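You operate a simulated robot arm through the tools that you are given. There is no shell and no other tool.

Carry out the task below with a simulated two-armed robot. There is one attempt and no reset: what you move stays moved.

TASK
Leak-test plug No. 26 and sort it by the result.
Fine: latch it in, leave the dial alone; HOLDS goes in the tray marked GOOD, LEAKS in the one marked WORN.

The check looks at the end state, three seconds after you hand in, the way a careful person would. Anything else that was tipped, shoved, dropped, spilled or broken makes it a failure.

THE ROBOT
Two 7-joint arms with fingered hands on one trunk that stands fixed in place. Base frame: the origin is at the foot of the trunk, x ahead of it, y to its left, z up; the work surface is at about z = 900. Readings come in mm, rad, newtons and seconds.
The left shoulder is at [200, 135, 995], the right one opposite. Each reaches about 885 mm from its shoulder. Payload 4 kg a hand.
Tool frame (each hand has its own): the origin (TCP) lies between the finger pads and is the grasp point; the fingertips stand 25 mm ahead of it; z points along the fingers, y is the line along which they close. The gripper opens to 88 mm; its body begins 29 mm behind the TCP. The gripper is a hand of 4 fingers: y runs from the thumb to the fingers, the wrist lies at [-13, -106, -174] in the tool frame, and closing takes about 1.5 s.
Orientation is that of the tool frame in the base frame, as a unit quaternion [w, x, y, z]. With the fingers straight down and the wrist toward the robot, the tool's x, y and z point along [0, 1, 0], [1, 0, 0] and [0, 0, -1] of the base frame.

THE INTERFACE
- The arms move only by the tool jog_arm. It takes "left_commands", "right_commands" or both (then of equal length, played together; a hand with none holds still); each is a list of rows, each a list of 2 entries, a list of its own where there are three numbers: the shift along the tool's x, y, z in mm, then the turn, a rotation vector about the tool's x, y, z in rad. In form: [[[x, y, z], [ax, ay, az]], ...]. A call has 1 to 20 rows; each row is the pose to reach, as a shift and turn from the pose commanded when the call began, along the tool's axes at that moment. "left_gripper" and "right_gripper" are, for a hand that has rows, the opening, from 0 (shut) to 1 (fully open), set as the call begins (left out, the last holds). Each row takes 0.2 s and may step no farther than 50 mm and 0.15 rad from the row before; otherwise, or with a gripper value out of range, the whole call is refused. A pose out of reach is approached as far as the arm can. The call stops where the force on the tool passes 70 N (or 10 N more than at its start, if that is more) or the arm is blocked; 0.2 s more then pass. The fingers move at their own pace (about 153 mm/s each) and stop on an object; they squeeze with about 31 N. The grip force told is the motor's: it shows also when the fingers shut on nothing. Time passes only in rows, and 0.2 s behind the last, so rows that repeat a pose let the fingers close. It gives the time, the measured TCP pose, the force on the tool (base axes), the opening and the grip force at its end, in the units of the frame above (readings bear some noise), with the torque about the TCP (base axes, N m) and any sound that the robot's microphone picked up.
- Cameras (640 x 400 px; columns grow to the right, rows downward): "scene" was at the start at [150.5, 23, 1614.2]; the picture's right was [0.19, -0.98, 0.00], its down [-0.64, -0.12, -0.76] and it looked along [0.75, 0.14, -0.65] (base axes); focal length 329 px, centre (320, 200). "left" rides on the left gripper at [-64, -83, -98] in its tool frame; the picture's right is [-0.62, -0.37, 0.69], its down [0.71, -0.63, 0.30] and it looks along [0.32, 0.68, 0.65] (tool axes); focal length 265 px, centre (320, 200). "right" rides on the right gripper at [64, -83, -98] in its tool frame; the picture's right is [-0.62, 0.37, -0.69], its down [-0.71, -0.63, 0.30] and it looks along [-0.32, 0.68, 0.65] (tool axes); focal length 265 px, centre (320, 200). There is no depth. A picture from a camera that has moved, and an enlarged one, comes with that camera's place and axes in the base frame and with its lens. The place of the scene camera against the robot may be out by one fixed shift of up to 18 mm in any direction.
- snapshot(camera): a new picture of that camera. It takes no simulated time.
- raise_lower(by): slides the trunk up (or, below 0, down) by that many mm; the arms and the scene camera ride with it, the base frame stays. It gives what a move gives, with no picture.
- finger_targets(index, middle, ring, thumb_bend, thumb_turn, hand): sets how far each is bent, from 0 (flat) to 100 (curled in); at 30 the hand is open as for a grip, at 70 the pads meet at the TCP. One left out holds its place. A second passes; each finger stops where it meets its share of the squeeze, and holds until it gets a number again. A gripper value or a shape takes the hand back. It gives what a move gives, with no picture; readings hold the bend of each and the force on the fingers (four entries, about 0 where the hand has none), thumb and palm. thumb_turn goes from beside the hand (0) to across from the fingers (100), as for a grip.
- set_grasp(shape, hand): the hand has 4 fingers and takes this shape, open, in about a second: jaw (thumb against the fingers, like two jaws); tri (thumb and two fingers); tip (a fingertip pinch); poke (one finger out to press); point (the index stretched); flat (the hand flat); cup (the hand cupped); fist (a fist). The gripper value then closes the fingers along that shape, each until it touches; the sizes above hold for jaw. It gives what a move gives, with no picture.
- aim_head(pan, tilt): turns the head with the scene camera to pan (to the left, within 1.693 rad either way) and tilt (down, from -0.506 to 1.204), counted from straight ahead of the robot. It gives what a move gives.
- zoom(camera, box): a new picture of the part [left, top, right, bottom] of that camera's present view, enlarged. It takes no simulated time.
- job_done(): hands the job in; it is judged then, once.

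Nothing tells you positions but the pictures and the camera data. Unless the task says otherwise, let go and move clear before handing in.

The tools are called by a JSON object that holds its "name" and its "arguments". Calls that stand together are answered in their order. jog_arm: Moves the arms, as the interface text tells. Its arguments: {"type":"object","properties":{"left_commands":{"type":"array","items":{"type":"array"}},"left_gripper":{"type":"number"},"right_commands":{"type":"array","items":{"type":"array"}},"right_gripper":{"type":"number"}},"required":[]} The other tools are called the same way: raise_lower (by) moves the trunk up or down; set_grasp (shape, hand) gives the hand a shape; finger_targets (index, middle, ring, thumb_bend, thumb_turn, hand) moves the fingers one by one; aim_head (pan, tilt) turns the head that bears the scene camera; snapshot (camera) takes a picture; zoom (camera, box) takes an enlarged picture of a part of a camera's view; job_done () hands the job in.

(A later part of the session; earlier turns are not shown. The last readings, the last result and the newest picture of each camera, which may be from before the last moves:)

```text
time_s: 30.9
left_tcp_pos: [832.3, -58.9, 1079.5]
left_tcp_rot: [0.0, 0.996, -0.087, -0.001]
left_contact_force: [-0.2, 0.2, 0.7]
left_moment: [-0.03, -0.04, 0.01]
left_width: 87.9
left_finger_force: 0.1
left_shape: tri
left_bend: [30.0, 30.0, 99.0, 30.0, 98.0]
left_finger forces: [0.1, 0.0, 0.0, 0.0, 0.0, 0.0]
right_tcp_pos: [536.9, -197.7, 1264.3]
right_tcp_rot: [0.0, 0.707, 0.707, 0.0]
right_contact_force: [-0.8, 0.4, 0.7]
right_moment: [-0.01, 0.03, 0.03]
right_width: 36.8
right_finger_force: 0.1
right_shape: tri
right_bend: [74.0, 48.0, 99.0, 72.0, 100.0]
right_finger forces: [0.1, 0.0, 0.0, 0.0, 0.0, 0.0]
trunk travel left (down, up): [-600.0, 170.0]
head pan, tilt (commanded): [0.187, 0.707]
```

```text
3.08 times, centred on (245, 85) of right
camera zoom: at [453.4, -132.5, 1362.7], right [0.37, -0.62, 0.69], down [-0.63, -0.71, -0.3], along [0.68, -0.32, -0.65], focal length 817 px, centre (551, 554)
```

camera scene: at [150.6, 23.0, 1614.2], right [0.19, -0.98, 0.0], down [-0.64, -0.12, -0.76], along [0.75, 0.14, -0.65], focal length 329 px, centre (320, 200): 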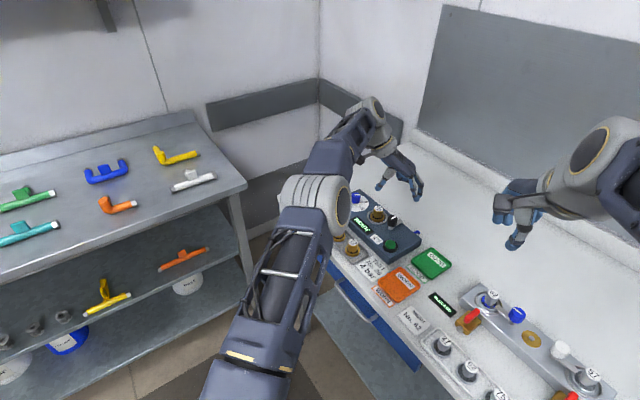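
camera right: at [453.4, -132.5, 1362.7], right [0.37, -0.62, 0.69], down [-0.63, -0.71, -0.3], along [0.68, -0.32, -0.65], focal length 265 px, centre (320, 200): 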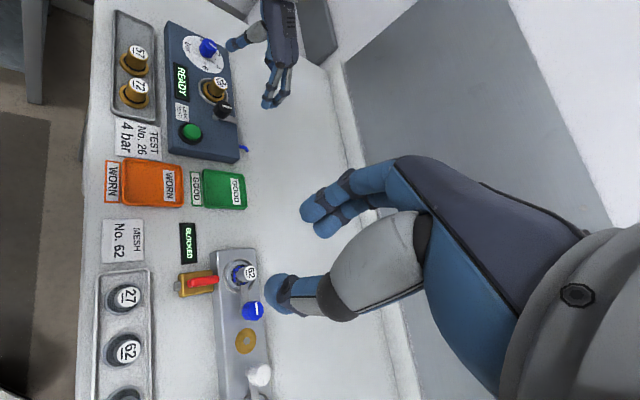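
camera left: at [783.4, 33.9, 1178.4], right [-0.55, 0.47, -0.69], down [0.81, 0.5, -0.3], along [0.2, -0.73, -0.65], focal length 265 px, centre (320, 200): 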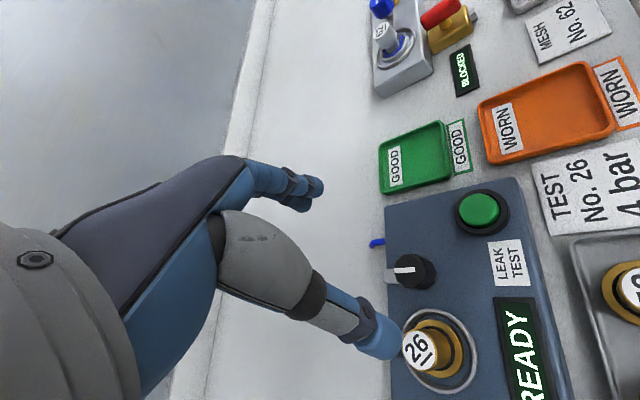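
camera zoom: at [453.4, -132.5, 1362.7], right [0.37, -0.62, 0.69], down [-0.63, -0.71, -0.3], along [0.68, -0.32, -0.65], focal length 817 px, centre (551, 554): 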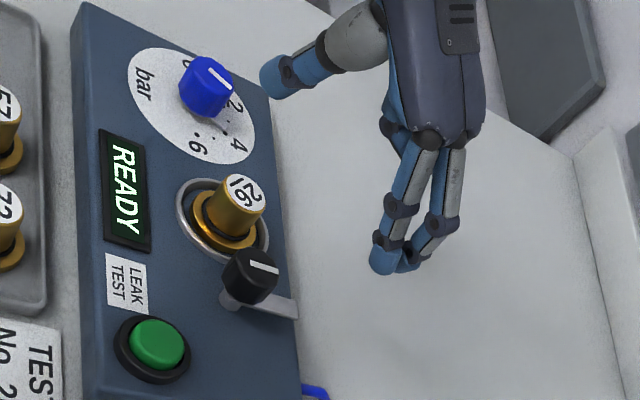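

The hand is centred on the knob within about 2 mm. The tab sits at about -44°, well away from where thumb (80°) and fingers (-100°) will touch. I'll half-close and descend in stages.

{"name": "jog_arm", "arguments": {"left_commands": [[[1.2, 0.8, 20], [0, 0, 0]], [[1.2, 0.8, 40], [0, 0, 0]], [[1.2, 0.8, 60], [0, 0, 0]], [[1.2, 0.8, 70], [0, 0, 0]], [[1.2, 0.8, 70], [0, 0, 0]]], "left_gripper": 0.55}}

{"name": "zoom", "arguments": {"camera": "left", "box": [250, 160, 450, 330]}}

{"name": "zoom", "arguments": {"camera": "right", "box": [180, 40, 280, 150]}}

{"name": "zoom", "arguments": {"camera": "scene", "box": [350, 170, 440, 260]}}

```text
time_s: 32.1
left_tcp_pos: [833.9, -59.1, 1010.0]
left_tcp_rot: [0.0, 0.996, -0.087, 0.0]
left_contact_force: [0.1, -0.1, -0.1]
left_moment: [0.0, -0.01, -0.04]
left_width: 49.0
left_finger_force: 0.1
left_shape: tri
left_bend: [74.0, 42.0, 99.0, 67.0, 100.0]
left_finger forces: [0.0, 0.1, 0.0, 0.0, 0.1, 0.1]
right_tcp_pos: [535.4, -197.4, 1264.1]
right_tcp_rot: [0.001, 0.707, 0.707, 0.001]
right_contact_force: [0.3, 1.4, -0.8]
right_moment: [0.01, 0.0, -0.01]
right_width: 36.5
right_finger_force: 0.0
right_shape: tri
right_bend: [74.0, 48.0, 99.0, 72.0, 100.0]
right_finger forces: [0.0, 0.0, 0.1, 0.0, 0.1, 0.0]
trunk travel left (down, up): [-600.0, 170.0]
head pan, tilt (commanded): [0.187, 0.707]
```

```text
2.35 times, centred on (350, 245) of left
camera zoom: at [784.5, 33.3, 1109.1], right [-0.55, 0.47, -0.69], down [0.81, 0.5, -0.3], along [0.2, -0.73, -0.65], focal length 624 px, centre (249, 94)
```

zoom: 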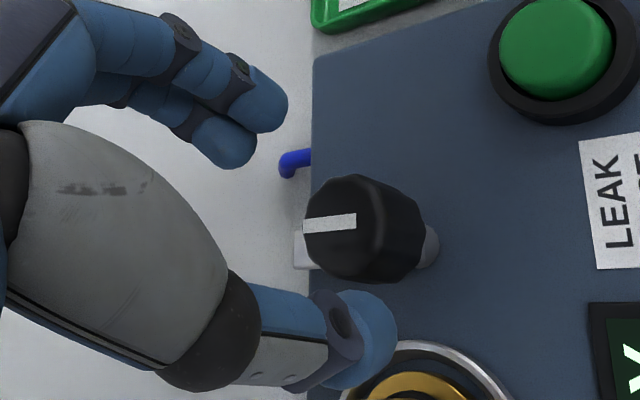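

```text
3.64 times, centred on (230, 95) of right
camera zoom: at [453.4, -132.6, 1362.7], right [0.37, -0.62, 0.69], down [-0.63, -0.71, -0.3], along [0.68, -0.32, -0.65], focal length 965 px, centre (647, 582)
```

zoom: 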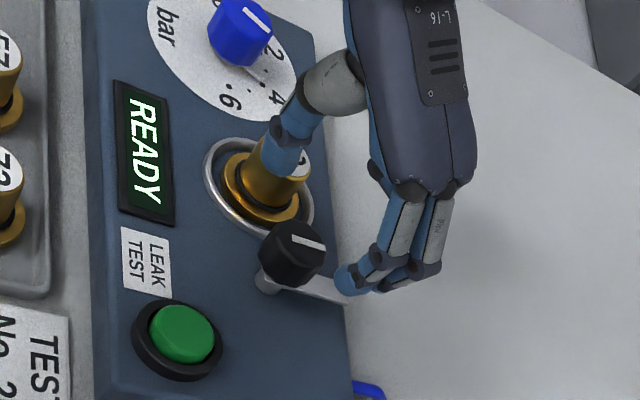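

```text
4.44 times, centred on (395, 215) of scene
camera zoom: at [150.6, 22.9, 1614.2], right [0.19, -0.98, 0.0], down [-0.64, -0.12, -0.76], along [0.75, 0.14, -0.65], focal length 1461 px, centre (-13, 133)
```

zoom: 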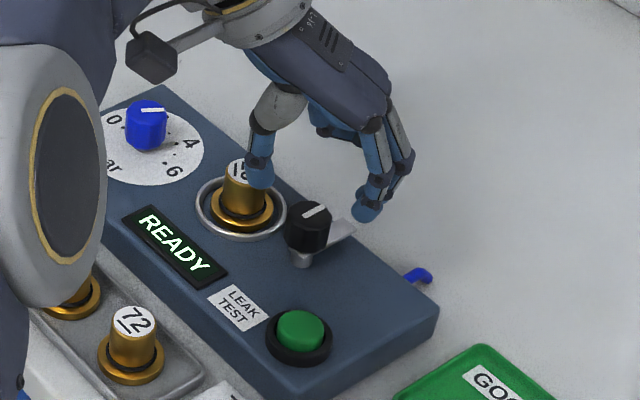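

Still centred, with the thumb about 11 mm clear of plug 26. Lowering to the gripping height.

{"name": "jog_arm", "arguments": {"left_commands": [[[0.3, 0, 10], [0, 0, 0]], [[0.3, 0, 20], [0, 0, 0]], [[0.3, 0, 30], [0, 0, 0]], [[0.3, 0, 36], [0, 0, 0]], [[0.3, 0, 36], [0, 0, 0]]]}}

{"name": "zoom", "arguments": {"camera": "left", "box": [220, 140, 440, 320]}}

{"name": "zoom", "arguments": {"camera": "right", "box": [180, 40, 280, 150]}}

{"name": "zoom", "arguments": {"camera": "scene", "box": [350, 180, 430, 260]}}

```text
time_s: 33.3
left_tcp_pos: [834.0, -59.9, 975.2]
left_tcp_rot: [0.0, 0.996, -0.087, 0.0]
left_contact_force: [0.1, -0.6, 0.2]
left_moment: [0.01, -0.01, -0.01]
left_width: 48.7
left_finger_force: 0.1
left_shape: tri
left_bend: [74.0, 42.0, 99.0, 67.0, 100.0]
left_finger forces: [0.0, 0.1, 0.0, 0.0, 0.0, 0.1]
right_tcp_pos: [536.7, -198.4, 1264.0]
right_tcp_rot: [0.0, 0.707, 0.707, -0.001]
right_contact_force: [0.2, -0.9, -0.1]
right_moment: [0.02, 0.01, -0.01]
right_width: 36.7
right_finger_force: 0.0
right_shape: tri
right_bend: [74.0, 48.0, 99.0, 72.0, 100.0]
right_finger forces: [0.0, 0.0, 0.0, 0.0, 0.0, 0.1]
trunk travel left (down, up): [-600.0, 170.0]
head pan, tilt (commanded): [0.187, 0.707]
```

```text
2.22 times, centred on (330, 230) of left
camera zoom: at [784.5, 33.2, 1073.2], right [-0.55, 0.47, -0.69], down [0.81, 0.5, -0.3], along [0.2, -0.73, -0.65], focal length 590 px, centre (298, 133)
```

zoom: 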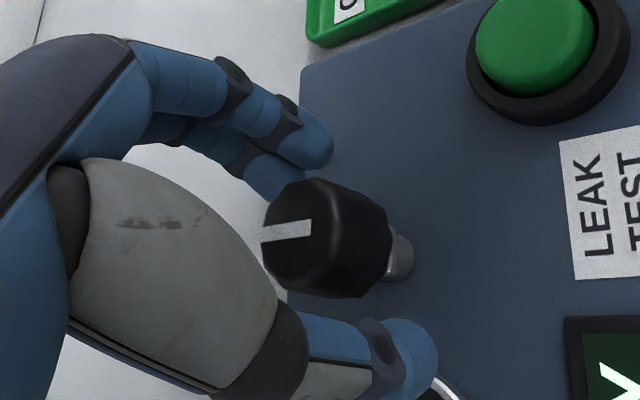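

```text
3.64 times, centred on (230, 95) of right
camera zoom: at [453.4, -132.6, 1362.7], right [0.37, -0.62, 0.69], down [-0.63, -0.71, -0.3], along [0.68, -0.32, -0.65], focal length 965 px, centre (647, 582)
```

zoom: 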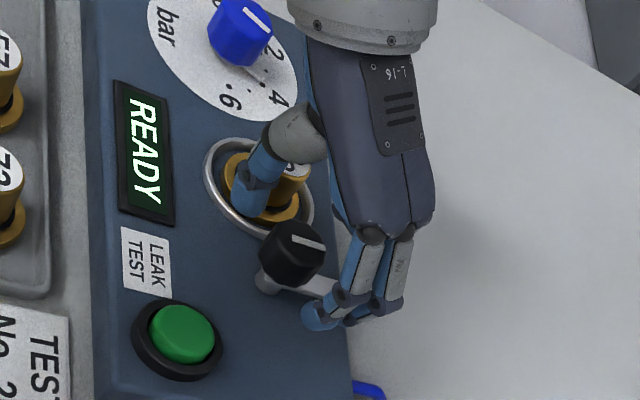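

```text
5.00 times, centred on (390, 220) of scene
camera zoom: at [150.6, 22.9, 1614.2], right [0.19, -0.98, 0.0], down [-0.64, -0.12, -0.76], along [0.75, 0.14, -0.65], focal length 1644 px, centre (-30, 100)
```

zoom: 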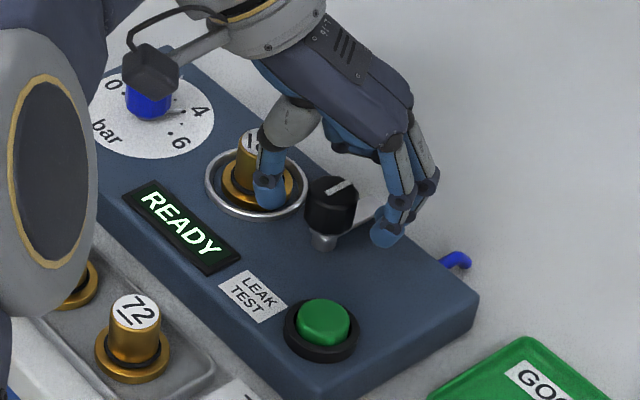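

The knob is centred between thumb and fingers with no contact yet. I'll raise 2 mm to stay clear of the tab and close on the knob.

{"name": "jog_arm", "arguments": {"left_commands": [[[0, 0, -2], [0, 0, 0]], [[0, 0, -2], [0, 0, 0]], [[0, 0, -2], [0, 0, 0]], [[0, 0, -2], [0, 0, 0]], [[0, 0, -2], [0, 0, 0]], [[0, 0, -2], [0, 0, 0]], [[0, 0, -2], [0, 0, 0]]], "left_gripper": 0.0}}

{"name": "zoom", "arguments": {"camera": "left", "box": [220, 140, 440, 320]}}

{"name": "zoom", "arguments": {"camera": "scene", "box": [350, 180, 430, 260]}}

```text
time_s: 34.9
left_tcp_pos: [833.2, -59.8, 976.6]
left_tcp_rot: [0.0, 0.996, -0.088, -0.001]
left_contact_force: [1.1, 1.4, -10.6]
left_moment: [0.02, 0.0, 0.05]
left_width: 19.8
left_finger_force: 30.8
left_shape: tri
left_bend: [73.0, 58.0, 100.0, 74.0, 100.0]
left_finger forces: [13.7, 13.3, 0.0, 0.0, 27.5, 0.1]
right_tcp_pos: [537.1, -198.9, 1264.7]
right_tcp_rot: [0.001, 0.708, 0.707, 0.0]
right_contact_force: [0.3, 0.8, -0.4]
right_moment: [0.02, -0.01, 0.02]
right_width: 36.5
right_finger_force: 0.0
right_shape: tri
right_bend: [74.0, 48.0, 99.0, 72.0, 100.0]
right_finger forces: [0.0, 0.0, 0.0, 0.0, 0.0, 0.0]
trunk travel left (down, up): [-600.0, 170.0]
head pan, tilt (commanded): [0.187, 0.707]
```

```text
2.22 times, centred on (330, 230) of left
camera zoom: at [784.6, 33.1, 1074.7], right [-0.55, 0.47, -0.69], down [0.81, 0.5, -0.3], along [0.2, -0.73, -0.65], focal length 590 px, centre (298, 133)
```

zoom: 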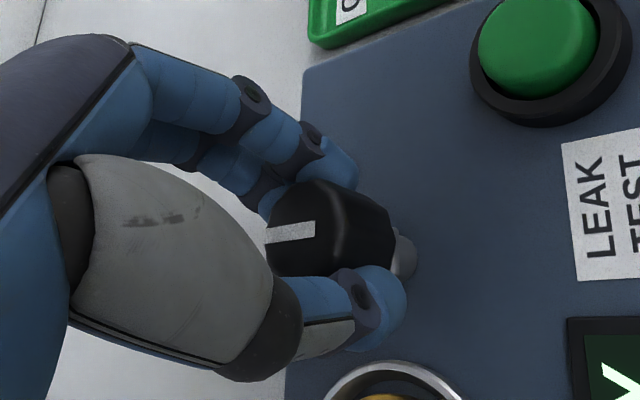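

```text
5.00 times, centred on (390, 220) of scene
camera zoom: at [150.9, 23.0, 1614.1], right [0.19, -0.98, 0.0], down [-0.64, -0.12, -0.76], along [0.75, 0.14, -0.65], focal length 1644 px, centre (-30, 100)
```

zoom: 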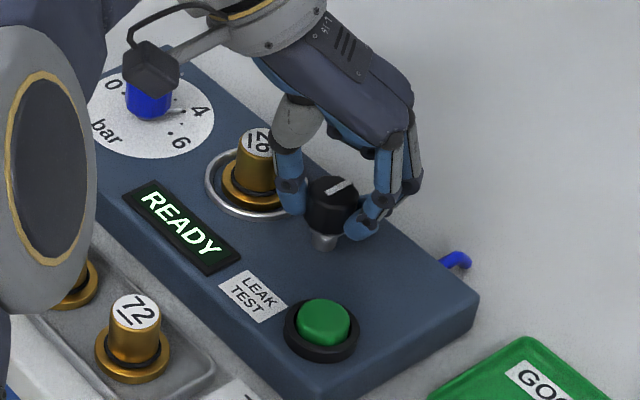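

The knob is gripped evenly. I'll start the counter-clockwise turn with a small amount and check that the knob follows.

{"name": "jog_arm", "arguments": {"left_commands": [[[0, 0, 1], [0, 0, -0.1]], [[0, 0, 1], [0, 0, -0.2]], [[0, 0, 1], [0, 0, -0.3]], [[0, 0, 1], [0, 0, -0.4]]]}}

{"name": "zoom", "arguments": {"camera": "left", "box": [220, 140, 440, 320]}}

{"name": "zoom", "arguments": {"camera": "scene", "box": [350, 180, 430, 260]}}

```text
time_s: 35.9
left_tcp_pos: [833.3, -59.8, 976.5]
left_tcp_rot: [0.0, 0.994, 0.113, 0.0]
left_contact_force: [-2.8, 3.0, -6.7]
left_moment: [0.02, 0.05, -0.03]
left_width: 19.4
left_finger_force: 30.5
left_shape: tri
left_bend: [73.0, 58.0, 100.0, 74.0, 100.0]
left_finger forces: [13.9, 13.1, 0.0, 0.1, 29.4, 0.0]
right_tcp_pos: [536.5, -196.0, 1264.6]
right_tcp_rot: [0.0, 0.707, 0.707, 0.001]
right_contact_force: [-0.1, 0.1, 0.3]
right_moment: [0.01, -0.05, -0.01]
right_width: 36.8
right_finger_force: 0.1
right_shape: tri
right_bend: [74.0, 48.0, 99.0, 72.0, 100.0]
right_finger forces: [0.0, 0.1, 0.1, 0.0, 0.1, 0.0]
trunk travel left (down, up): [-600.0, 170.0]
head pan, tilt (commanded): [0.187, 0.707]
```

```text
2.22 times, centred on (330, 230) of left
camera zoom: at [751.6, 6.5, 1074.6], right [-0.69, 0.22, -0.69], down [0.55, 0.78, -0.3], along [0.47, -0.59, -0.65], focal length 590 px, centre (298, 133)
```

zoom: 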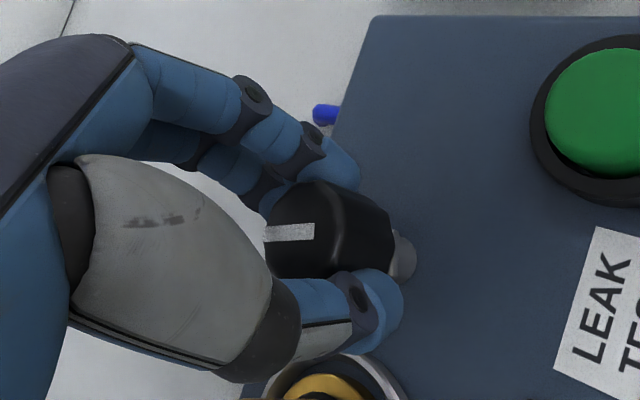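

```text
5.00 times, centred on (390, 220) of scene
camera zoom: at [150.7, 23.0, 1614.2], right [0.19, -0.98, 0.0], down [-0.64, -0.12, -0.76], along [0.75, 0.14, -0.65], focal length 1644 px, centre (-30, 100)
```

zoom: 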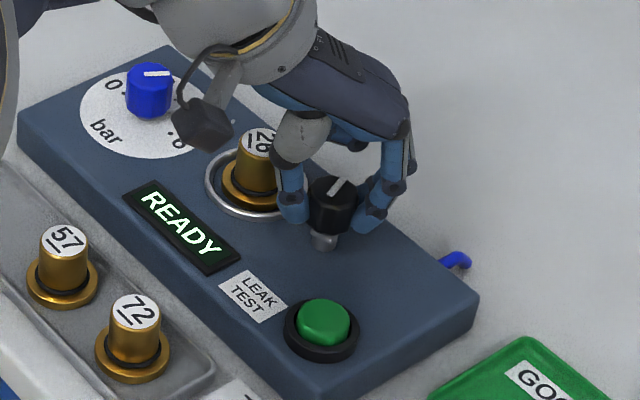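

The knob follows the hand: its white line stays fixed in the hand view and has turned in the scene view. Continuing the turn.

{"name": "jog_arm", "arguments": {"left_commands": [[[0, 0, 0], [0, 0, -0.12]], [[0, 0, 0], [0, 0, -0.24]], [[0, 0, 0], [0, 0, -0.36]], [[0, 0, 0], [0, 0, -0.48]], [[0, 0, 0], [0, 0, -0.6]], [[0, 0, 0], [0, 0, -0.72]], [[0, 0, 0], [0, 0, -0.84]], [[0, 0, 0], [0, 0, -0.96]]]}}

{"name": "zoom", "arguments": {"camera": "left", "box": [220, 140, 440, 320]}}

{"name": "zoom", "arguments": {"camera": "scene", "box": [340, 180, 430, 260]}}

{"name": "zoom", "arguments": {"camera": "right", "box": [160, 30, 280, 160]}}

```text
time_s: 37.7
left_tcp_pos: [833.3, -60.1, 975.8]
left_tcp_rot: [0.001, 0.829, 0.559, -0.001]
left_contact_force: [-5.2, 1.0, -6.3]
left_moment: [-0.01, 0.05, -0.03]
left_width: 19.1
left_finger_force: 31.4
left_shape: tri
left_bend: [73.0, 58.0, 100.0, 74.0, 100.0]
left_finger forces: [14.1, 13.7, 0.1, 0.0, 31.3, 0.0]
right_tcp_pos: [535.9, -196.8, 1263.7]
right_tcp_rot: [0.0, 0.707, 0.708, 0.0]
right_contact_force: [0.5, -0.1, 0.2]
right_moment: [0.02, 0.03, 0.01]
right_width: 36.8
right_finger_force: 0.0
right_shape: tri
right_bend: [74.0, 48.0, 99.0, 72.0, 100.0]
right_finger forces: [0.1, 0.0, 0.1, 0.0, 0.1, 0.1]
trunk travel left (down, up): [-600.0, 170.0]
head pan, tilt (commanded): [0.187, 0.707]
```

```text
2.22 times, centred on (330, 230) of left
camera zoom: at [731.7, -89.2, 1074.8], right [-0.57, -0.44, -0.69], down [-0.32, 0.9, -0.3], along [0.75, 0.04, -0.65], focal length 590 px, centre (298, 133)
```

zoom: 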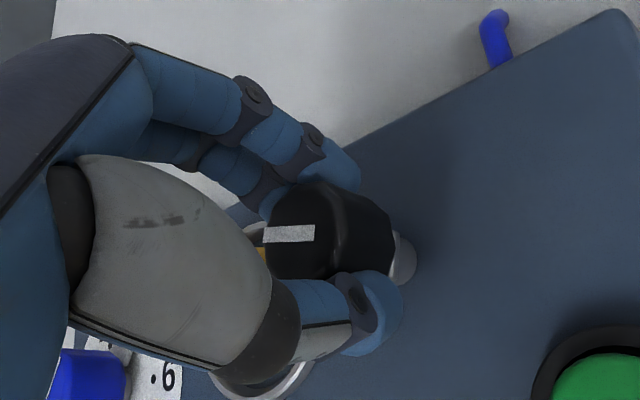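

```text
5.00 times, centred on (385, 220) of scene
camera zoom: at [150.6, 23.1, 1614.2], right [0.19, -0.98, 0.0], down [-0.64, -0.12, -0.76], along [0.75, 0.14, -0.65], focal length 1644 px, centre (-5, 100)
```

zoom: 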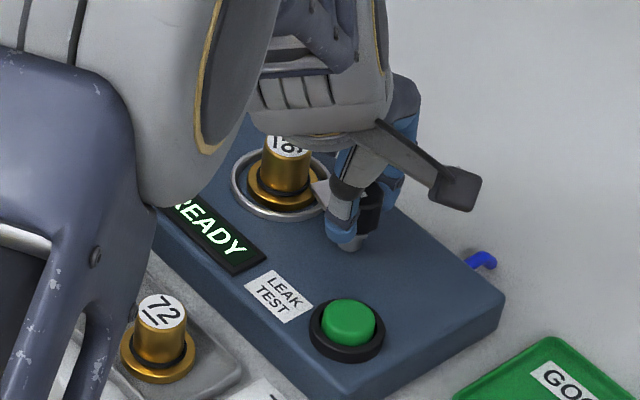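

```text
3.08 times, centred on (220, 95) of right
camera zoom: at [453.4, -132.3, 1362.7], right [0.37, -0.62, 0.69], down [-0.63, -0.71, -0.3], along [0.68, -0.32, -0.65], focal length 817 px, centre (628, 523)
```

zoom: 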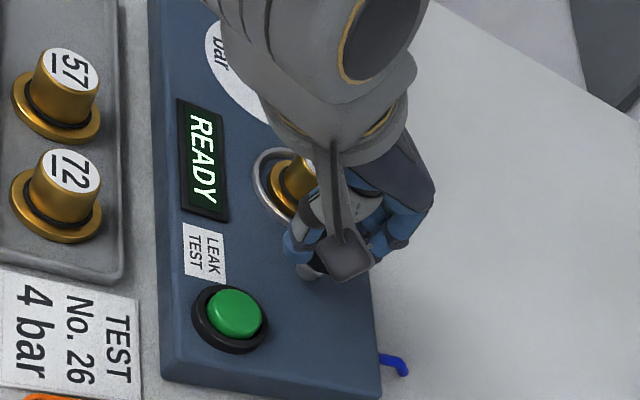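

The knob has turned about 78° and the tab is close to the plug. I'll do the last part in small steps and watch for the end stop.

{"name": "jog_arm", "arguments": {"left_commands": [[[0, 0, 0], [0, 0, -0.05]], [[0, 0, 0], [0, 0, -0.1]], [[0, 0, 0], [0, 0, -0.15]], [[0, 0, 0], [0, 0, -0.2]]]}}

{"name": "zoom", "arguments": {"camera": "left", "box": [220, 140, 440, 320]}}

{"name": "zoom", "arguments": {"camera": "scene", "box": [360, 190, 430, 250]}}

```text
time_s: 38.7
left_tcp_pos: [834.0, -59.5, 975.5]
left_tcp_rot: [0.0, 0.769, 0.639, -0.001]
left_contact_force: [-5.0, -0.9, -8.4]
left_moment: [-0.03, 0.05, 0.0]
left_width: 19.2
left_finger_force: 31.5
left_shape: tri
left_bend: [73.0, 58.0, 100.0, 74.0, 100.0]
left_finger forces: [14.6, 13.5, 0.0, 0.1, 30.8, 0.0]
right_tcp_pos: [537.1, -196.9, 1262.8]
right_tcp_rot: [0.0, 0.707, 0.707, 0.0]
right_contact_force: [0.3, 0.3, 0.0]
right_moment: [0.0, -0.02, 0.01]
right_width: 36.6
right_finger_force: 0.0
right_shape: tri
right_bend: [74.0, 48.0, 99.0, 72.0, 100.0]
right_finger forces: [0.0, 0.1, 0.1, 0.0, 0.0, 0.0]
trunk travel left (down, up): [-600.0, 170.0]
head pan, tilt (commanded): [0.187, 0.707]
```

```text
2.22 times, centred on (330, 230) of left
camera zoom: at [739.4, -108.7, 1074.9], right [-0.48, -0.54, -0.69], down [-0.49, 0.82, -0.3], along [0.73, 0.19, -0.65], focal length 590 px, centre (298, 133)
```

zoom: 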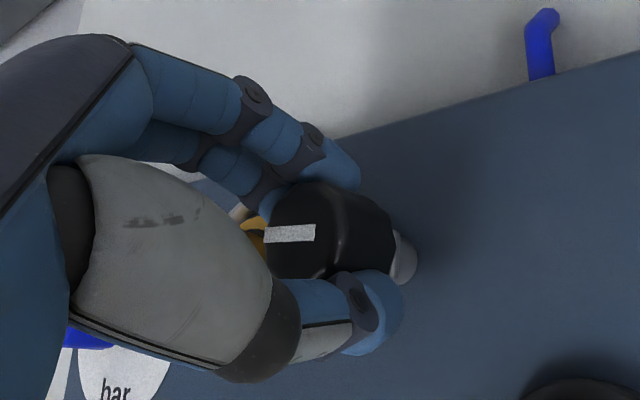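

```text
6.67 times, centred on (395, 220) of scene
camera zoom: at [150.7, 23.0, 1614.2], right [0.19, -0.98, 0.0], down [-0.64, -0.12, -0.76], along [0.75, 0.14, -0.65], focal length 2191 px, centre (-180, 67)
```

zoom: 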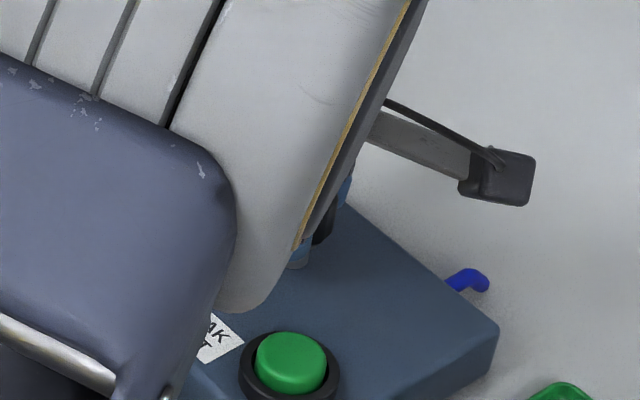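

The turn is at about 89° with no stop felt. I'll add a touch more, then open the hand and lift clear to see where the tab ended up.

{"name": "jog_arm", "arguments": {"left_commands": [[[0, 0, 0], [0, 0, -0.02]], [[0, 0, 0], [0, 0, -0.03]], [[0, 0, 0], [0, 0, -0.03]]]}}

{"name": "jog_arm", "arguments": {"left_commands": [[[0, 0, 0], [0, 0, 0]], [[0, 0, 0], [0, 0, 0]], [[0, 0, 0], [0, 0, 0]], [[0, 0, 0], [0, 0, 0]], [[0, 0, -8], [0, 0, 0]], [[0, 0, -20], [0, 0, 0]], [[0, 0, -40], [0, 0, 0]], [[0, 0, -65], [0, 0, 0]], [[0, 0, -90], [0, 0, 0]], [[0, 0, -90], [0, 0, 0]]], "left_gripper": 0.5}}

{"name": "snapshot", "arguments": {"camera": "left"}}

{"name": "zoom", "arguments": {"camera": "right", "box": [160, 30, 280, 160]}}

{"name": "zoom", "arguments": {"camera": "scene", "box": [340, 180, 430, 260]}}

```text
time_s: 39.5
left_tcp_pos: [834.0, -61.0, 976.4]
left_tcp_rot: [0.0, 0.76, 0.65, -0.001]
left_contact_force: [-7.8, 0.1, -7.1]
left_moment: [0.0, 0.15, 0.01]
left_width: 19.2
left_finger_force: 30.7
left_shape: tri
left_bend: [73.0, 58.0, 100.0, 74.0, 100.0]
left_finger forces: [13.6, 13.0, 0.0, 0.0, 32.2, 0.0]
right_tcp_pos: [536.6, -198.0, 1265.3]
right_tcp_rot: [-0.001, 0.707, 0.707, 0.0]
right_contact_force: [0.4, -0.2, -0.6]
right_moment: [0.02, -0.01, 0.0]
right_width: 36.9
right_finger_force: 0.0
right_shape: tri
right_bend: [74.0, 48.0, 99.0, 72.0, 100.0]
right_finger forces: [0.0, 0.0, 0.0, 0.1, 0.0, 0.1]
trunk travel left (down, up): [-600.0, 170.0]
head pan, tilt (commanded): [0.187, 0.707]
```

```text
time_s: 41.7
left_tcp_pos: [833.9, -58.6, 1066.3]
left_tcp_rot: [-0.001, 0.76, 0.65, -0.001]
left_contact_force: [-0.2, -0.1, -0.3]
left_moment: [0.01, 0.0, 0.02]
left_width: 43.3
left_finger_force: 0.0
left_shape: tri
left_bend: [74.0, 45.0, 99.0, 70.0, 100.0]
left_finger forces: [0.1, 0.0, 0.0, 0.0, 0.1, 0.0]
right_tcp_pos: [536.8, -197.9, 1264.5]
right_tcp_rot: [0.0, 0.707, 0.708, 0.0]
right_contact_force: [0.0, 0.4, 0.7]
right_moment: [0.03, 0.01, 0.01]
right_width: 36.9
right_finger_force: 0.1
right_shape: tri
right_bend: [74.0, 48.0, 99.0, 72.0, 100.0]
right_finger forces: [0.0, 0.0, 0.0, 0.1, 0.0, 0.1]
trunk travel left (down, up): [-600.0, 170.0]
head pan, tilt (commanded): [0.187, 0.707]
```

```text
taken
camera left: at [741.1, -110.8, 1165.1], right [-0.46, -0.56, -0.69], down [-0.51, 0.8, -0.3], along [0.73, 0.22, -0.65], focal length 265 px, centre (320, 200)
```

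left: 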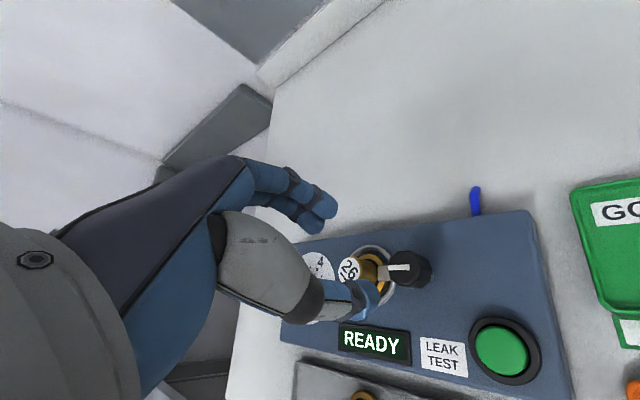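

```text
3.08 times, centred on (220, 95) of right
camera zoom: at [453.4, -132.6, 1362.7], right [0.37, -0.62, 0.69], down [-0.63, -0.71, -0.3], along [0.68, -0.32, -0.65], focal length 817 px, centre (628, 523)
```

zoom: 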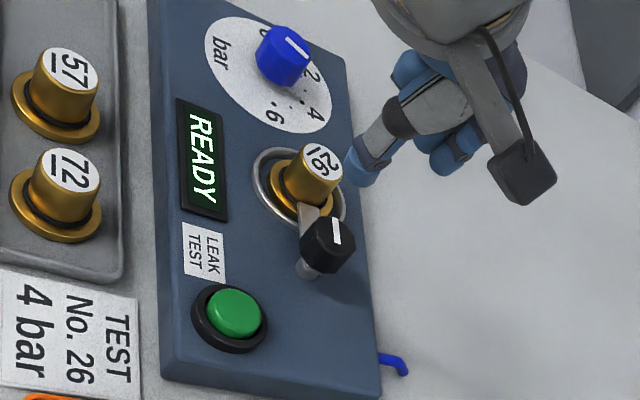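

```text
5.00 times, centred on (385, 220) of scene
camera zoom: at [150.6, 22.9, 1614.2], right [0.19, -0.98, 0.0], down [-0.64, -0.12, -0.76], along [0.75, 0.14, -0.65], focal length 1644 px, centre (-5, 100)
```

zoom: 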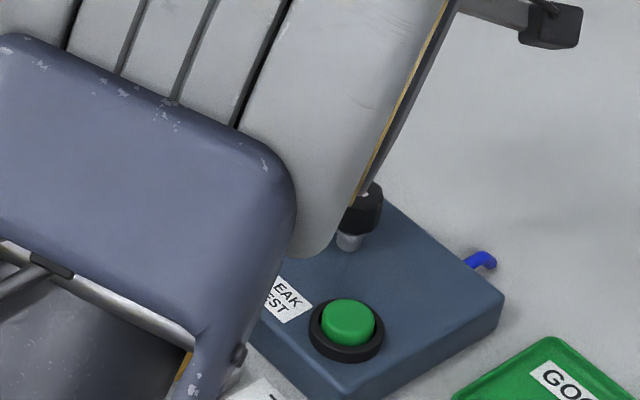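

The tab now points at plug 26 and lies over its flange. I'll check it more closely.

{"name": "zoom", "arguments": {"camera": "right", "box": [185, 65, 245, 125]}}

{"name": "zoom", "arguments": {"camera": "left", "box": [320, 230, 450, 330]}}

```text
6.67 times, centred on (215, 95) of right
camera zoom: at [453.4, -132.6, 1362.7], right [0.37, -0.62, 0.69], down [-0.63, -0.71, -0.3], along [0.68, -0.32, -0.65], focal length 1769 px, centre (1020, 900)
```

zoom: 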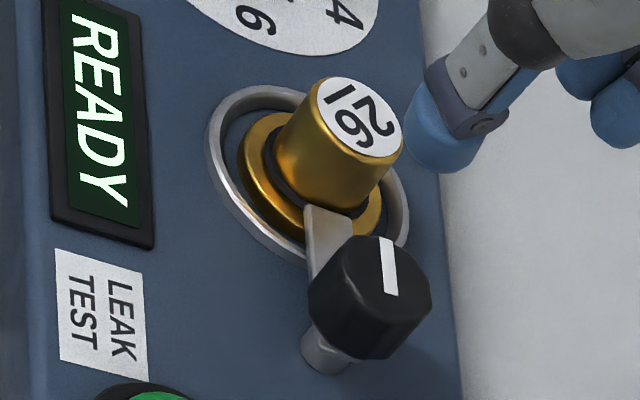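

```text
4.00 times, centred on (385, 280) of left
camera zoom: at [741.1, -110.8, 1165.1], right [-0.46, -0.56, -0.69], down [-0.51, 0.8, -0.3], along [0.73, 0.22, -0.65], focal length 1062 px, centre (60, -120)
```

zoom: 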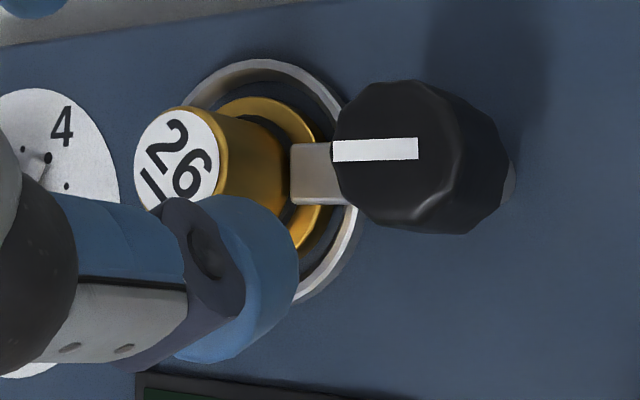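

The tab lies across plug 26's flange, right up against its body, so it is latched. Next comes the green button at about (760, -60, 945). I'll close the left fingertips together as a pusher and move above the button.

{"name": "jog_arm", "arguments": {"left_commands": [[[-4, -24, 0], [0, 0, 0]], [[-8, -49, 0], [0, 0, 0]], [[-12, -73, 0], [0, 0, 0]], [[-12, -73, 20], [0, 0, 0]], [[-12, -73, 40], [0, 0, 0]], [[-12, -73, 60], [0, 0, 0]], [[-12, -73, 60], [0, 0, 0]]], "left_gripper": 0.0}}

{"name": "snapshot", "arguments": {"camera": "left"}}

{"name": "zoom", "arguments": {"camera": "right", "box": [140, 50, 260, 180]}}

{"name": "zoom", "arguments": {"camera": "scene", "box": [340, 180, 450, 280]}}

```text
time_s: 43.3
left_tcp_pos: [758.9, -60.5, 1005.6]
left_tcp_rot: [0.0, 0.76, 0.65, 0.0]
left_contact_force: [0.4, 0.4, 0.0]
left_moment: [-0.04, -0.03, -0.01]
left_width: 0.2
left_finger_force: 30.8
left_shape: tri
left_bend: [70.0, 70.0, 100.0, 36.0, 100.0]
left_finger forces: [0.1, 0.0, 0.0, 0.1, 0.1, 0.0]
right_tcp_pos: [536.7, -197.7, 1265.5]
right_tcp_rot: [0.0, 0.707, 0.707, 0.0]
right_contact_force: [-0.6, 0.2, 0.3]
right_moment: [0.01, -0.04, -0.01]
right_width: 36.7
right_finger_force: 0.0
right_shape: tri
right_bend: [74.0, 48.0, 99.0, 72.0, 100.0]
right_finger forces: [0.0, 0.1, 0.1, 0.0, 0.1, 0.1]
trunk travel left (down, up): [-600.0, 170.0]
head pan, tilt (commanded): [0.187, 0.707]
```

```text
taken
camera left: at [666.3, -111.8, 1104.2], right [-0.46, -0.56, -0.69], down [-0.51, 0.8, -0.3], along [0.73, 0.22, -0.65], focal length 265 px, centre (320, 200)
```

left: 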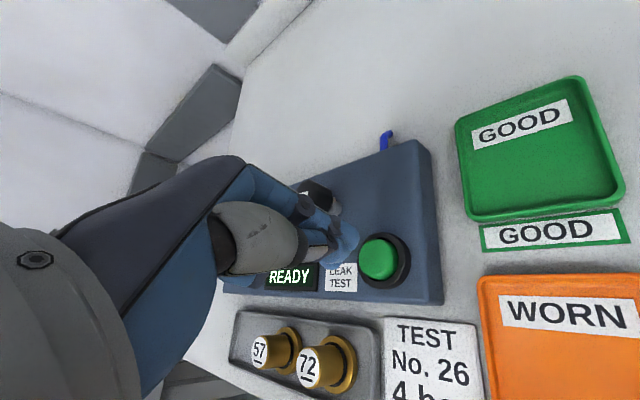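

```text
3.08 times, centred on (200, 115) of right
camera zoom: at [453.3, -132.6, 1362.7], right [0.37, -0.62, 0.69], down [-0.63, -0.71, -0.3], along [0.68, -0.32, -0.65], focal length 817 px, centre (689, 462)
```

zoom: 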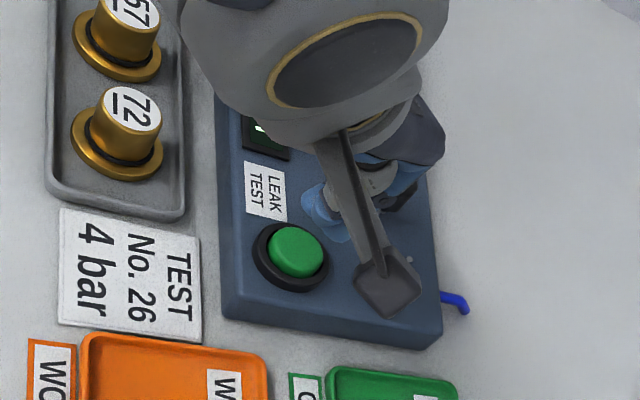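

```text
4.00 times, centred on (395, 230) of scene
camera zoom: at [150.5, 22.9, 1614.2], right [0.19, -0.98, 0.0], down [-0.64, -0.12, -0.76], along [0.75, 0.14, -0.65], focal length 1315 px, centre (20, 80)
```

zoom: 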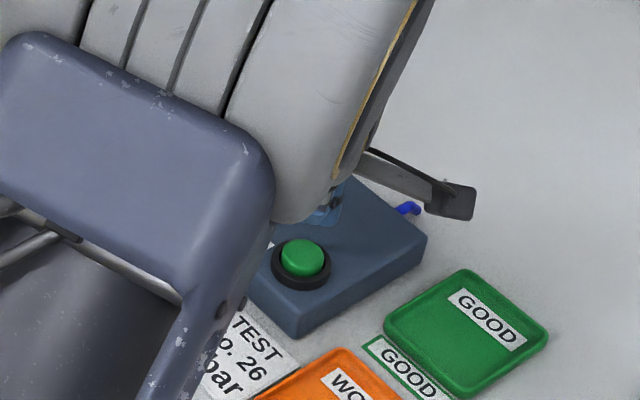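

The button lies directly under the TCP axis (predicted pixel (378, 261), seen at (378, 258)). A quick look at the fingertips before pressing.

{"name": "zoom", "arguments": {"camera": "left", "box": [280, 190, 430, 310]}}

```text
3.33 times, centred on (355, 250) of left
camera zoom: at [666.3, -111.8, 1104.2], right [-0.46, -0.56, -0.69], down [-0.51, 0.8, -0.3], along [0.73, 0.22, -0.65], focal length 885 px, centre (203, 33)
```

zoom: 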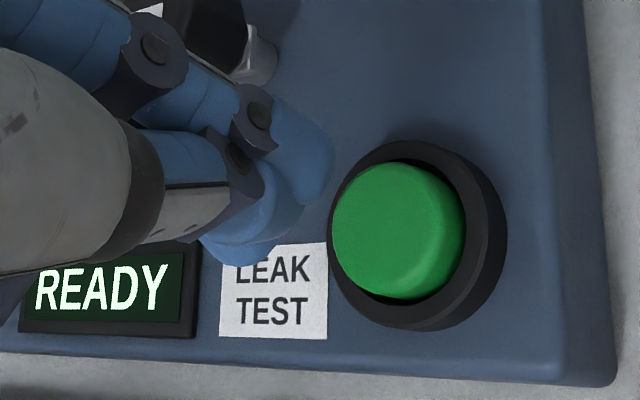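

Thumb and index tips sit about 10 mm either side of the axis, which is wide for this button. A single extended finger would press more cleanly, so I'll raise the hand and try the "poke" shape.

{"name": "jog_arm", "arguments": {"left_commands": [[[0, 0, -30], [0, 0, 0]], [[0, 0, -60], [0, 0, 0]], [[0, 0, -60], [0, 0, 0]]]}}

{"name": "set_grasp", "arguments": {"hand": "left", "shape": "poke"}}

{"name": "snapshot", "arguments": {"camera": "left"}}

{"name": "zoom", "arguments": {"camera": "right", "box": [140, 10, 300, 180]}}

{"name": "zoom", "arguments": {"camera": "scene", "box": [330, 130, 470, 280]}}

```text
time_s: 44.1
left_tcp_pos: [759.5, -60.3, 1066.2]
left_tcp_rot: [0.001, 0.759, 0.651, 0.0]
left_contact_force: [-0.8, 0.5, 0.3]
left_moment: [0.02, 0.02, 0.02]
left_width: 0.2
left_finger_force: 31.4
left_shape: tri
left_bend: [70.0, 70.0, 100.0, 36.0, 100.0]
left_finger forces: [0.0, 0.0, 0.0, 0.1, 0.0, 0.0]
right_tcp_pos: [536.1, -197.2, 1265.0]
right_tcp_rot: [0.0, 0.708, 0.707, 0.001]
right_contact_force: [0.5, 0.1, -0.3]
right_moment: [0.03, 0.01, -0.02]
right_width: 36.7
right_finger_force: 0.0
right_shape: tri
right_bend: [74.0, 48.0, 99.0, 72.0, 100.0]
right_finger forces: [0.0, 0.1, 0.1, 0.0, 0.0, 0.0]
trunk travel left (down, up): [-600.0, 170.0]
head pan, tilt (commanded): [0.187, 0.707]
```

```text
time_s: 45.0
left_tcp_pos: [758.8, -61.2, 1064.8]
left_tcp_rot: [0.0, 0.76, 0.65, 0.0]
left_contact_force: [-1.2, 0.3, 0.7]
left_moment: [-0.03, 0.01, -0.02]
left_width: 0.1
left_finger_force: 0.1
left_shape: poke
left_bend: [70.0, 71.0, 99.0, 97.0, 100.0]
left_finger forces: [0.1, 0.1, 0.1, 0.0, 0.0, 0.0]
right_tcp_pos: [535.4, -196.1, 1264.3]
right_tcp_rot: [0.001, 0.707, 0.708, 0.0]
right_contact_force: [-0.4, 0.3, 0.5]
right_moment: [0.0, 0.02, -0.01]
right_width: 36.7
right_finger_force: 0.1
right_shape: tri
right_bend: [74.0, 48.0, 99.0, 72.0, 100.0]
right_finger forces: [0.1, 0.0, 0.0, 0.0, 0.0, 0.0]
trunk travel left (down, up): [-600.0, 170.0]
head pan, tilt (commanded): [0.187, 0.707]
```

```text
taken
camera left: at [666.5, -111.7, 1164.1], right [-0.46, -0.56, -0.69], down [-0.51, 0.8, -0.3], along [0.73, 0.21, -0.65], focal length 265 px, centre (320, 200)
```

left: 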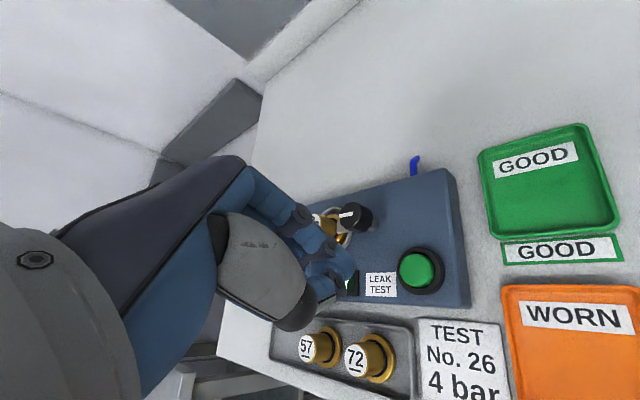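

```text
2.35 times, centred on (220, 95) of right
camera zoom: at [453.3, -132.6, 1362.7], right [0.37, -0.62, 0.69], down [-0.63, -0.71, -0.3], along [0.68, -0.32, -0.65], focal length 624 px, centre (555, 447)
```

zoom: 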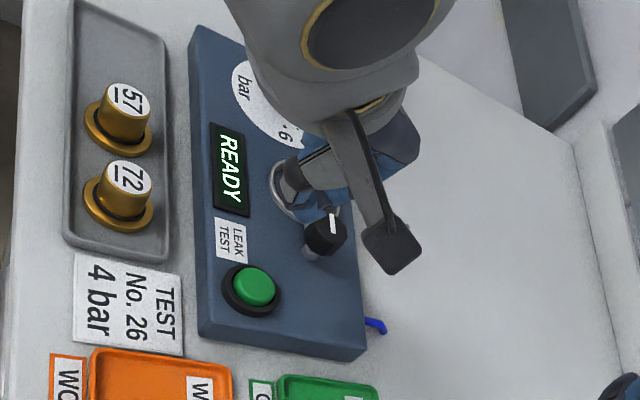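

```text
2.67 times, centred on (400, 205) of scene
camera zoom: at [150.5, 22.9, 1614.2], right [0.19, -0.98, 0.0], down [-0.64, -0.12, -0.76], along [0.75, 0.14, -0.65], focal length 876 px, centre (107, 187)
```

zoom: 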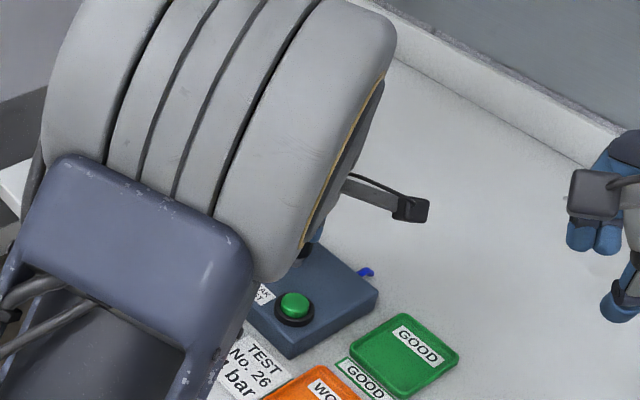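

{"name": "zoom", "arguments": {"camera": "left", "box": [230, 170, 400, 320]}}

```text
2.67 times, centred on (315, 245) of left
camera zoom: at [666.5, -111.7, 1164.1], right [-0.46, -0.56, -0.69], down [-0.51, 0.8, -0.3], along [0.73, 0.21, -0.65], focal length 708 px, centre (333, 80)
```

zoom: 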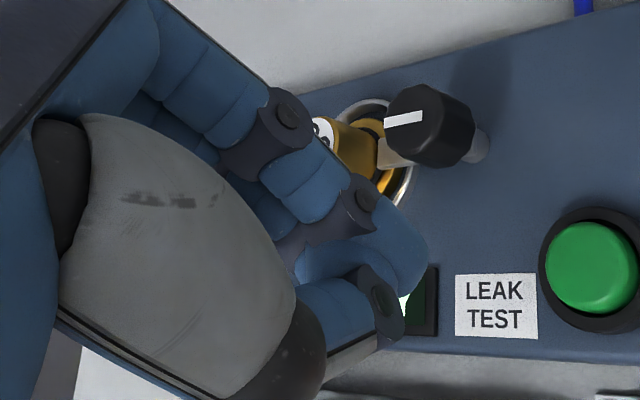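

The index is out, but the middle finger reads about the same bend. I'll curl the others explicitly and straighten the index slightly so that it alone leads.

{"name": "finger_targets", "arguments": {"hand": "left", "index": 58, "middle": 100, "ring": 100, "thumb_bend": 100}}

{"name": "zoom", "arguments": {"camera": "left", "box": [230, 170, 400, 320]}}

```text
time_s: 46.0
left_tcp_pos: [758.8, -61.4, 1066.4]
left_tcp_rot: [-0.001, 0.759, 0.651, 0.0]
left_contact_force: [0.1, -0.6, 1.0]
left_moment: [0.0, -0.02, 0.02]
left_width: 8.4
left_finger_force: 0.1
left_shape: fingers
left_bend: [54.0, 90.0, 100.0, 91.0, 100.0]
left_finger forces: [0.1, 0.0, 0.0, 0.0, 0.1, 0.0]
right_tcp_pos: [537.2, -196.8, 1263.5]
right_tcp_rot: [0.0, 0.707, 0.707, 0.0]
right_contact_force: [-0.1, 0.4, 0.0]
right_moment: [0.03, 0.0, 0.0]
right_width: 36.7
right_finger_force: 0.1
right_shape: tri
right_bend: [74.0, 48.0, 99.0, 72.0, 100.0]
right_finger forces: [0.0, 0.1, 0.1, 0.1, 0.0, 0.1]
trunk travel left (down, up): [-600.0, 170.0]
head pan, tilt (commanded): [0.187, 0.707]
```

```text
2.67 times, centred on (315, 245) of left
camera zoom: at [666.5, -111.7, 1164.1], right [-0.46, -0.56, -0.69], down [-0.51, 0.8, -0.3], along [0.73, 0.21, -0.65], focal length 708 px, centre (333, 80)
```

zoom: 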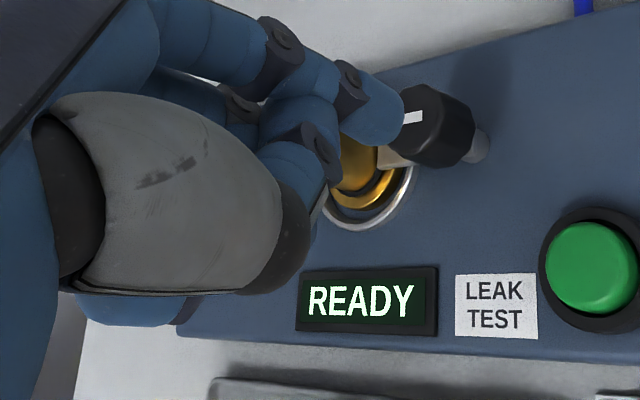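

Now only the index leads, its tip near tool (-9.5, 22, 20). I'll shift so that the tip is over the button and lower to just above it.

{"name": "jog_arm", "arguments": {"left_commands": [[[10.5, -21.5, 0], [0, 0, 0]], [[10.5, -21.5, 25], [0, 0, 0]], [[10.5, -21.5, 50], [0, 0, 0]], [[10.5, -21.5, 70], [0, 0, 0]], [[10.5, -21.5, 70], [0, 0, 0]]]}}

{"name": "zoom", "arguments": {"camera": "left", "box": [260, 150, 430, 300]}}

{"name": "zoom", "arguments": {"camera": "right", "box": [140, 50, 260, 180]}}

{"name": "zoom", "arguments": {"camera": "scene", "box": [340, 190, 440, 280]}}

```text
time_s: 47.2
left_tcp_pos: [739.8, -47.6, 995.9]
left_tcp_rot: [0.0, 0.76, 0.65, 0.0]
left_contact_force: [-0.5, 0.0, -0.5]
left_moment: [-0.06, -0.01, 0.02]
left_width: 9.4
left_finger_force: 0.1
left_shape: fingers
left_bend: [54.0, 99.0, 100.0, 92.0, 100.0]
left_finger forces: [0.0, 0.0, 0.1, 0.1, 0.1, 0.0]
right_tcp_pos: [536.5, -198.2, 1264.1]
right_tcp_rot: [0.0, 0.707, 0.707, 0.0]
right_contact_force: [-0.1, 0.3, 0.0]
right_moment: [-0.01, 0.01, -0.04]
right_width: 36.6
right_finger_force: 0.1
right_shape: tri
right_bend: [74.0, 48.0, 99.0, 72.0, 100.0]
right_finger forces: [0.0, 0.0, 0.0, 0.0, 0.0, 0.1]
trunk travel left (down, up): [-600.0, 170.0]
head pan, tilt (commanded): [0.187, 0.707]
```

```text
2.67 times, centred on (345, 225) of left
camera zoom: at [647.0, -98.5, 1094.1], right [-0.46, -0.56, -0.69], down [-0.51, 0.8, -0.3], along [0.73, 0.22, -0.65], focal length 708 px, centre (253, 133)
```

zoom: 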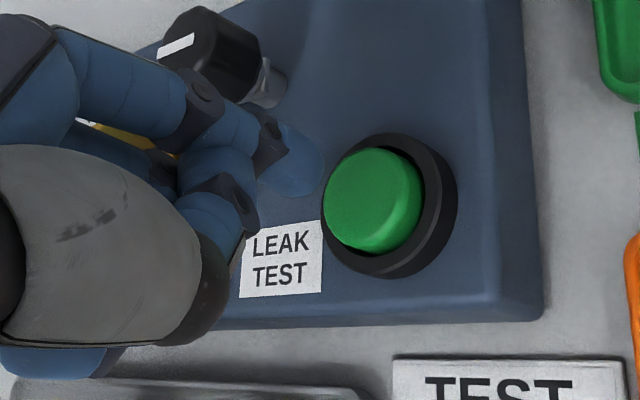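

```text
3.08 times, centred on (200, 115) of right
camera zoom: at [453.3, -132.5, 1362.7], right [0.37, -0.62, 0.69], down [-0.63, -0.71, -0.3], along [0.68, -0.32, -0.65], focal length 817 px, centre (689, 462)
```

zoom: 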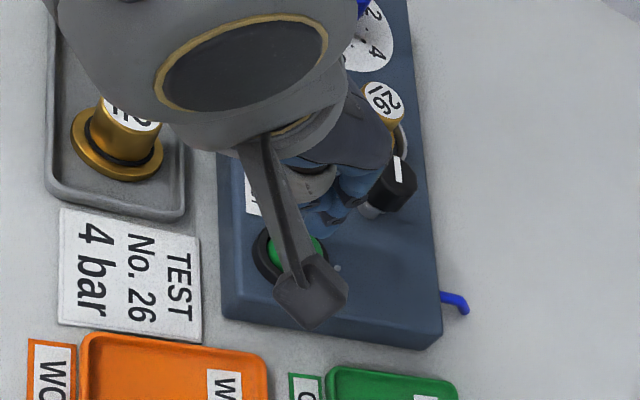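

```text
4.44 times, centred on (390, 235) of scene
camera zoom: at [150.5, 22.9, 1614.2], right [0.19, -0.98, 0.0], down [-0.64, -0.12, -0.76], along [0.75, 0.14, -0.65], focal length 1461 px, centre (9, 44)
```

zoom: 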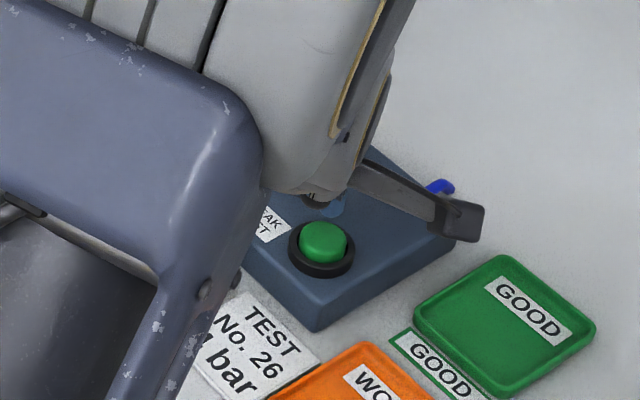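

The index tip is lined up with the button within about 1.5 mm. Lowering gently to contact.

{"name": "jog_arm", "arguments": {"left_commands": [[[0, -1, 6], [0, 0, 0]], [[0, -1, 12], [0, 0, 0]], [[0, -1, 17], [0, 0, 0]], [[0, -1, 17], [0, 0, 0]]]}}

{"name": "zoom", "arguments": {"camera": "left", "box": [260, 150, 430, 300]}}

```text
time_s: 48.2
left_tcp_pos: [738.7, -47.0, 979.5]
left_tcp_rot: [0.0, 0.76, 0.65, -0.001]
left_contact_force: [-0.6, -0.6, -0.7]
left_moment: [-0.02, -0.03, -0.01]
left_width: 9.3
left_finger_force: 0.0
left_shape: fingers
left_bend: [54.0, 99.0, 100.0, 92.0, 100.0]
left_finger forces: [0.0, 0.0, 0.1, 0.1, 0.0, 0.1]
right_tcp_pos: [536.1, -196.6, 1264.7]
right_tcp_rot: [0.0, 0.708, 0.706, 0.0]
right_contact_force: [-0.6, -0.9, -0.5]
right_moment: [-0.01, 0.0, -0.02]
right_width: 36.7
right_finger_force: 0.0
right_shape: tri
right_bend: [74.0, 48.0, 99.0, 72.0, 100.0]
right_finger forces: [0.0, 0.0, 0.0, 0.1, 0.1, 0.0]
trunk travel left (down, up): [-600.0, 170.0]
head pan, tilt (commanded): [0.187, 0.707]
```

```text
2.67 times, centred on (345, 225) of left
camera zoom: at [646.3, -98.1, 1077.5], right [-0.46, -0.56, -0.69], down [-0.51, 0.8, -0.3], along [0.73, 0.21, -0.65], focal length 708 px, centre (253, 133)
```

zoom: 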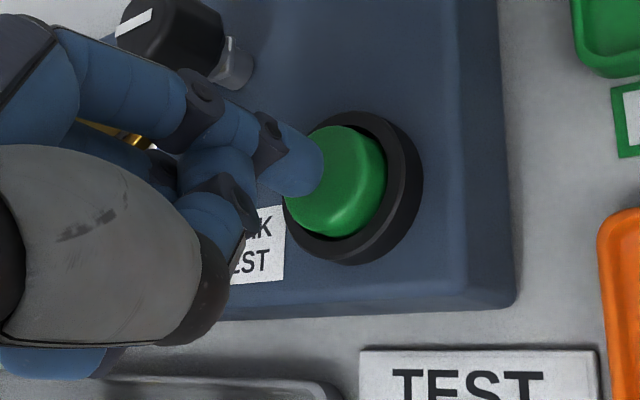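

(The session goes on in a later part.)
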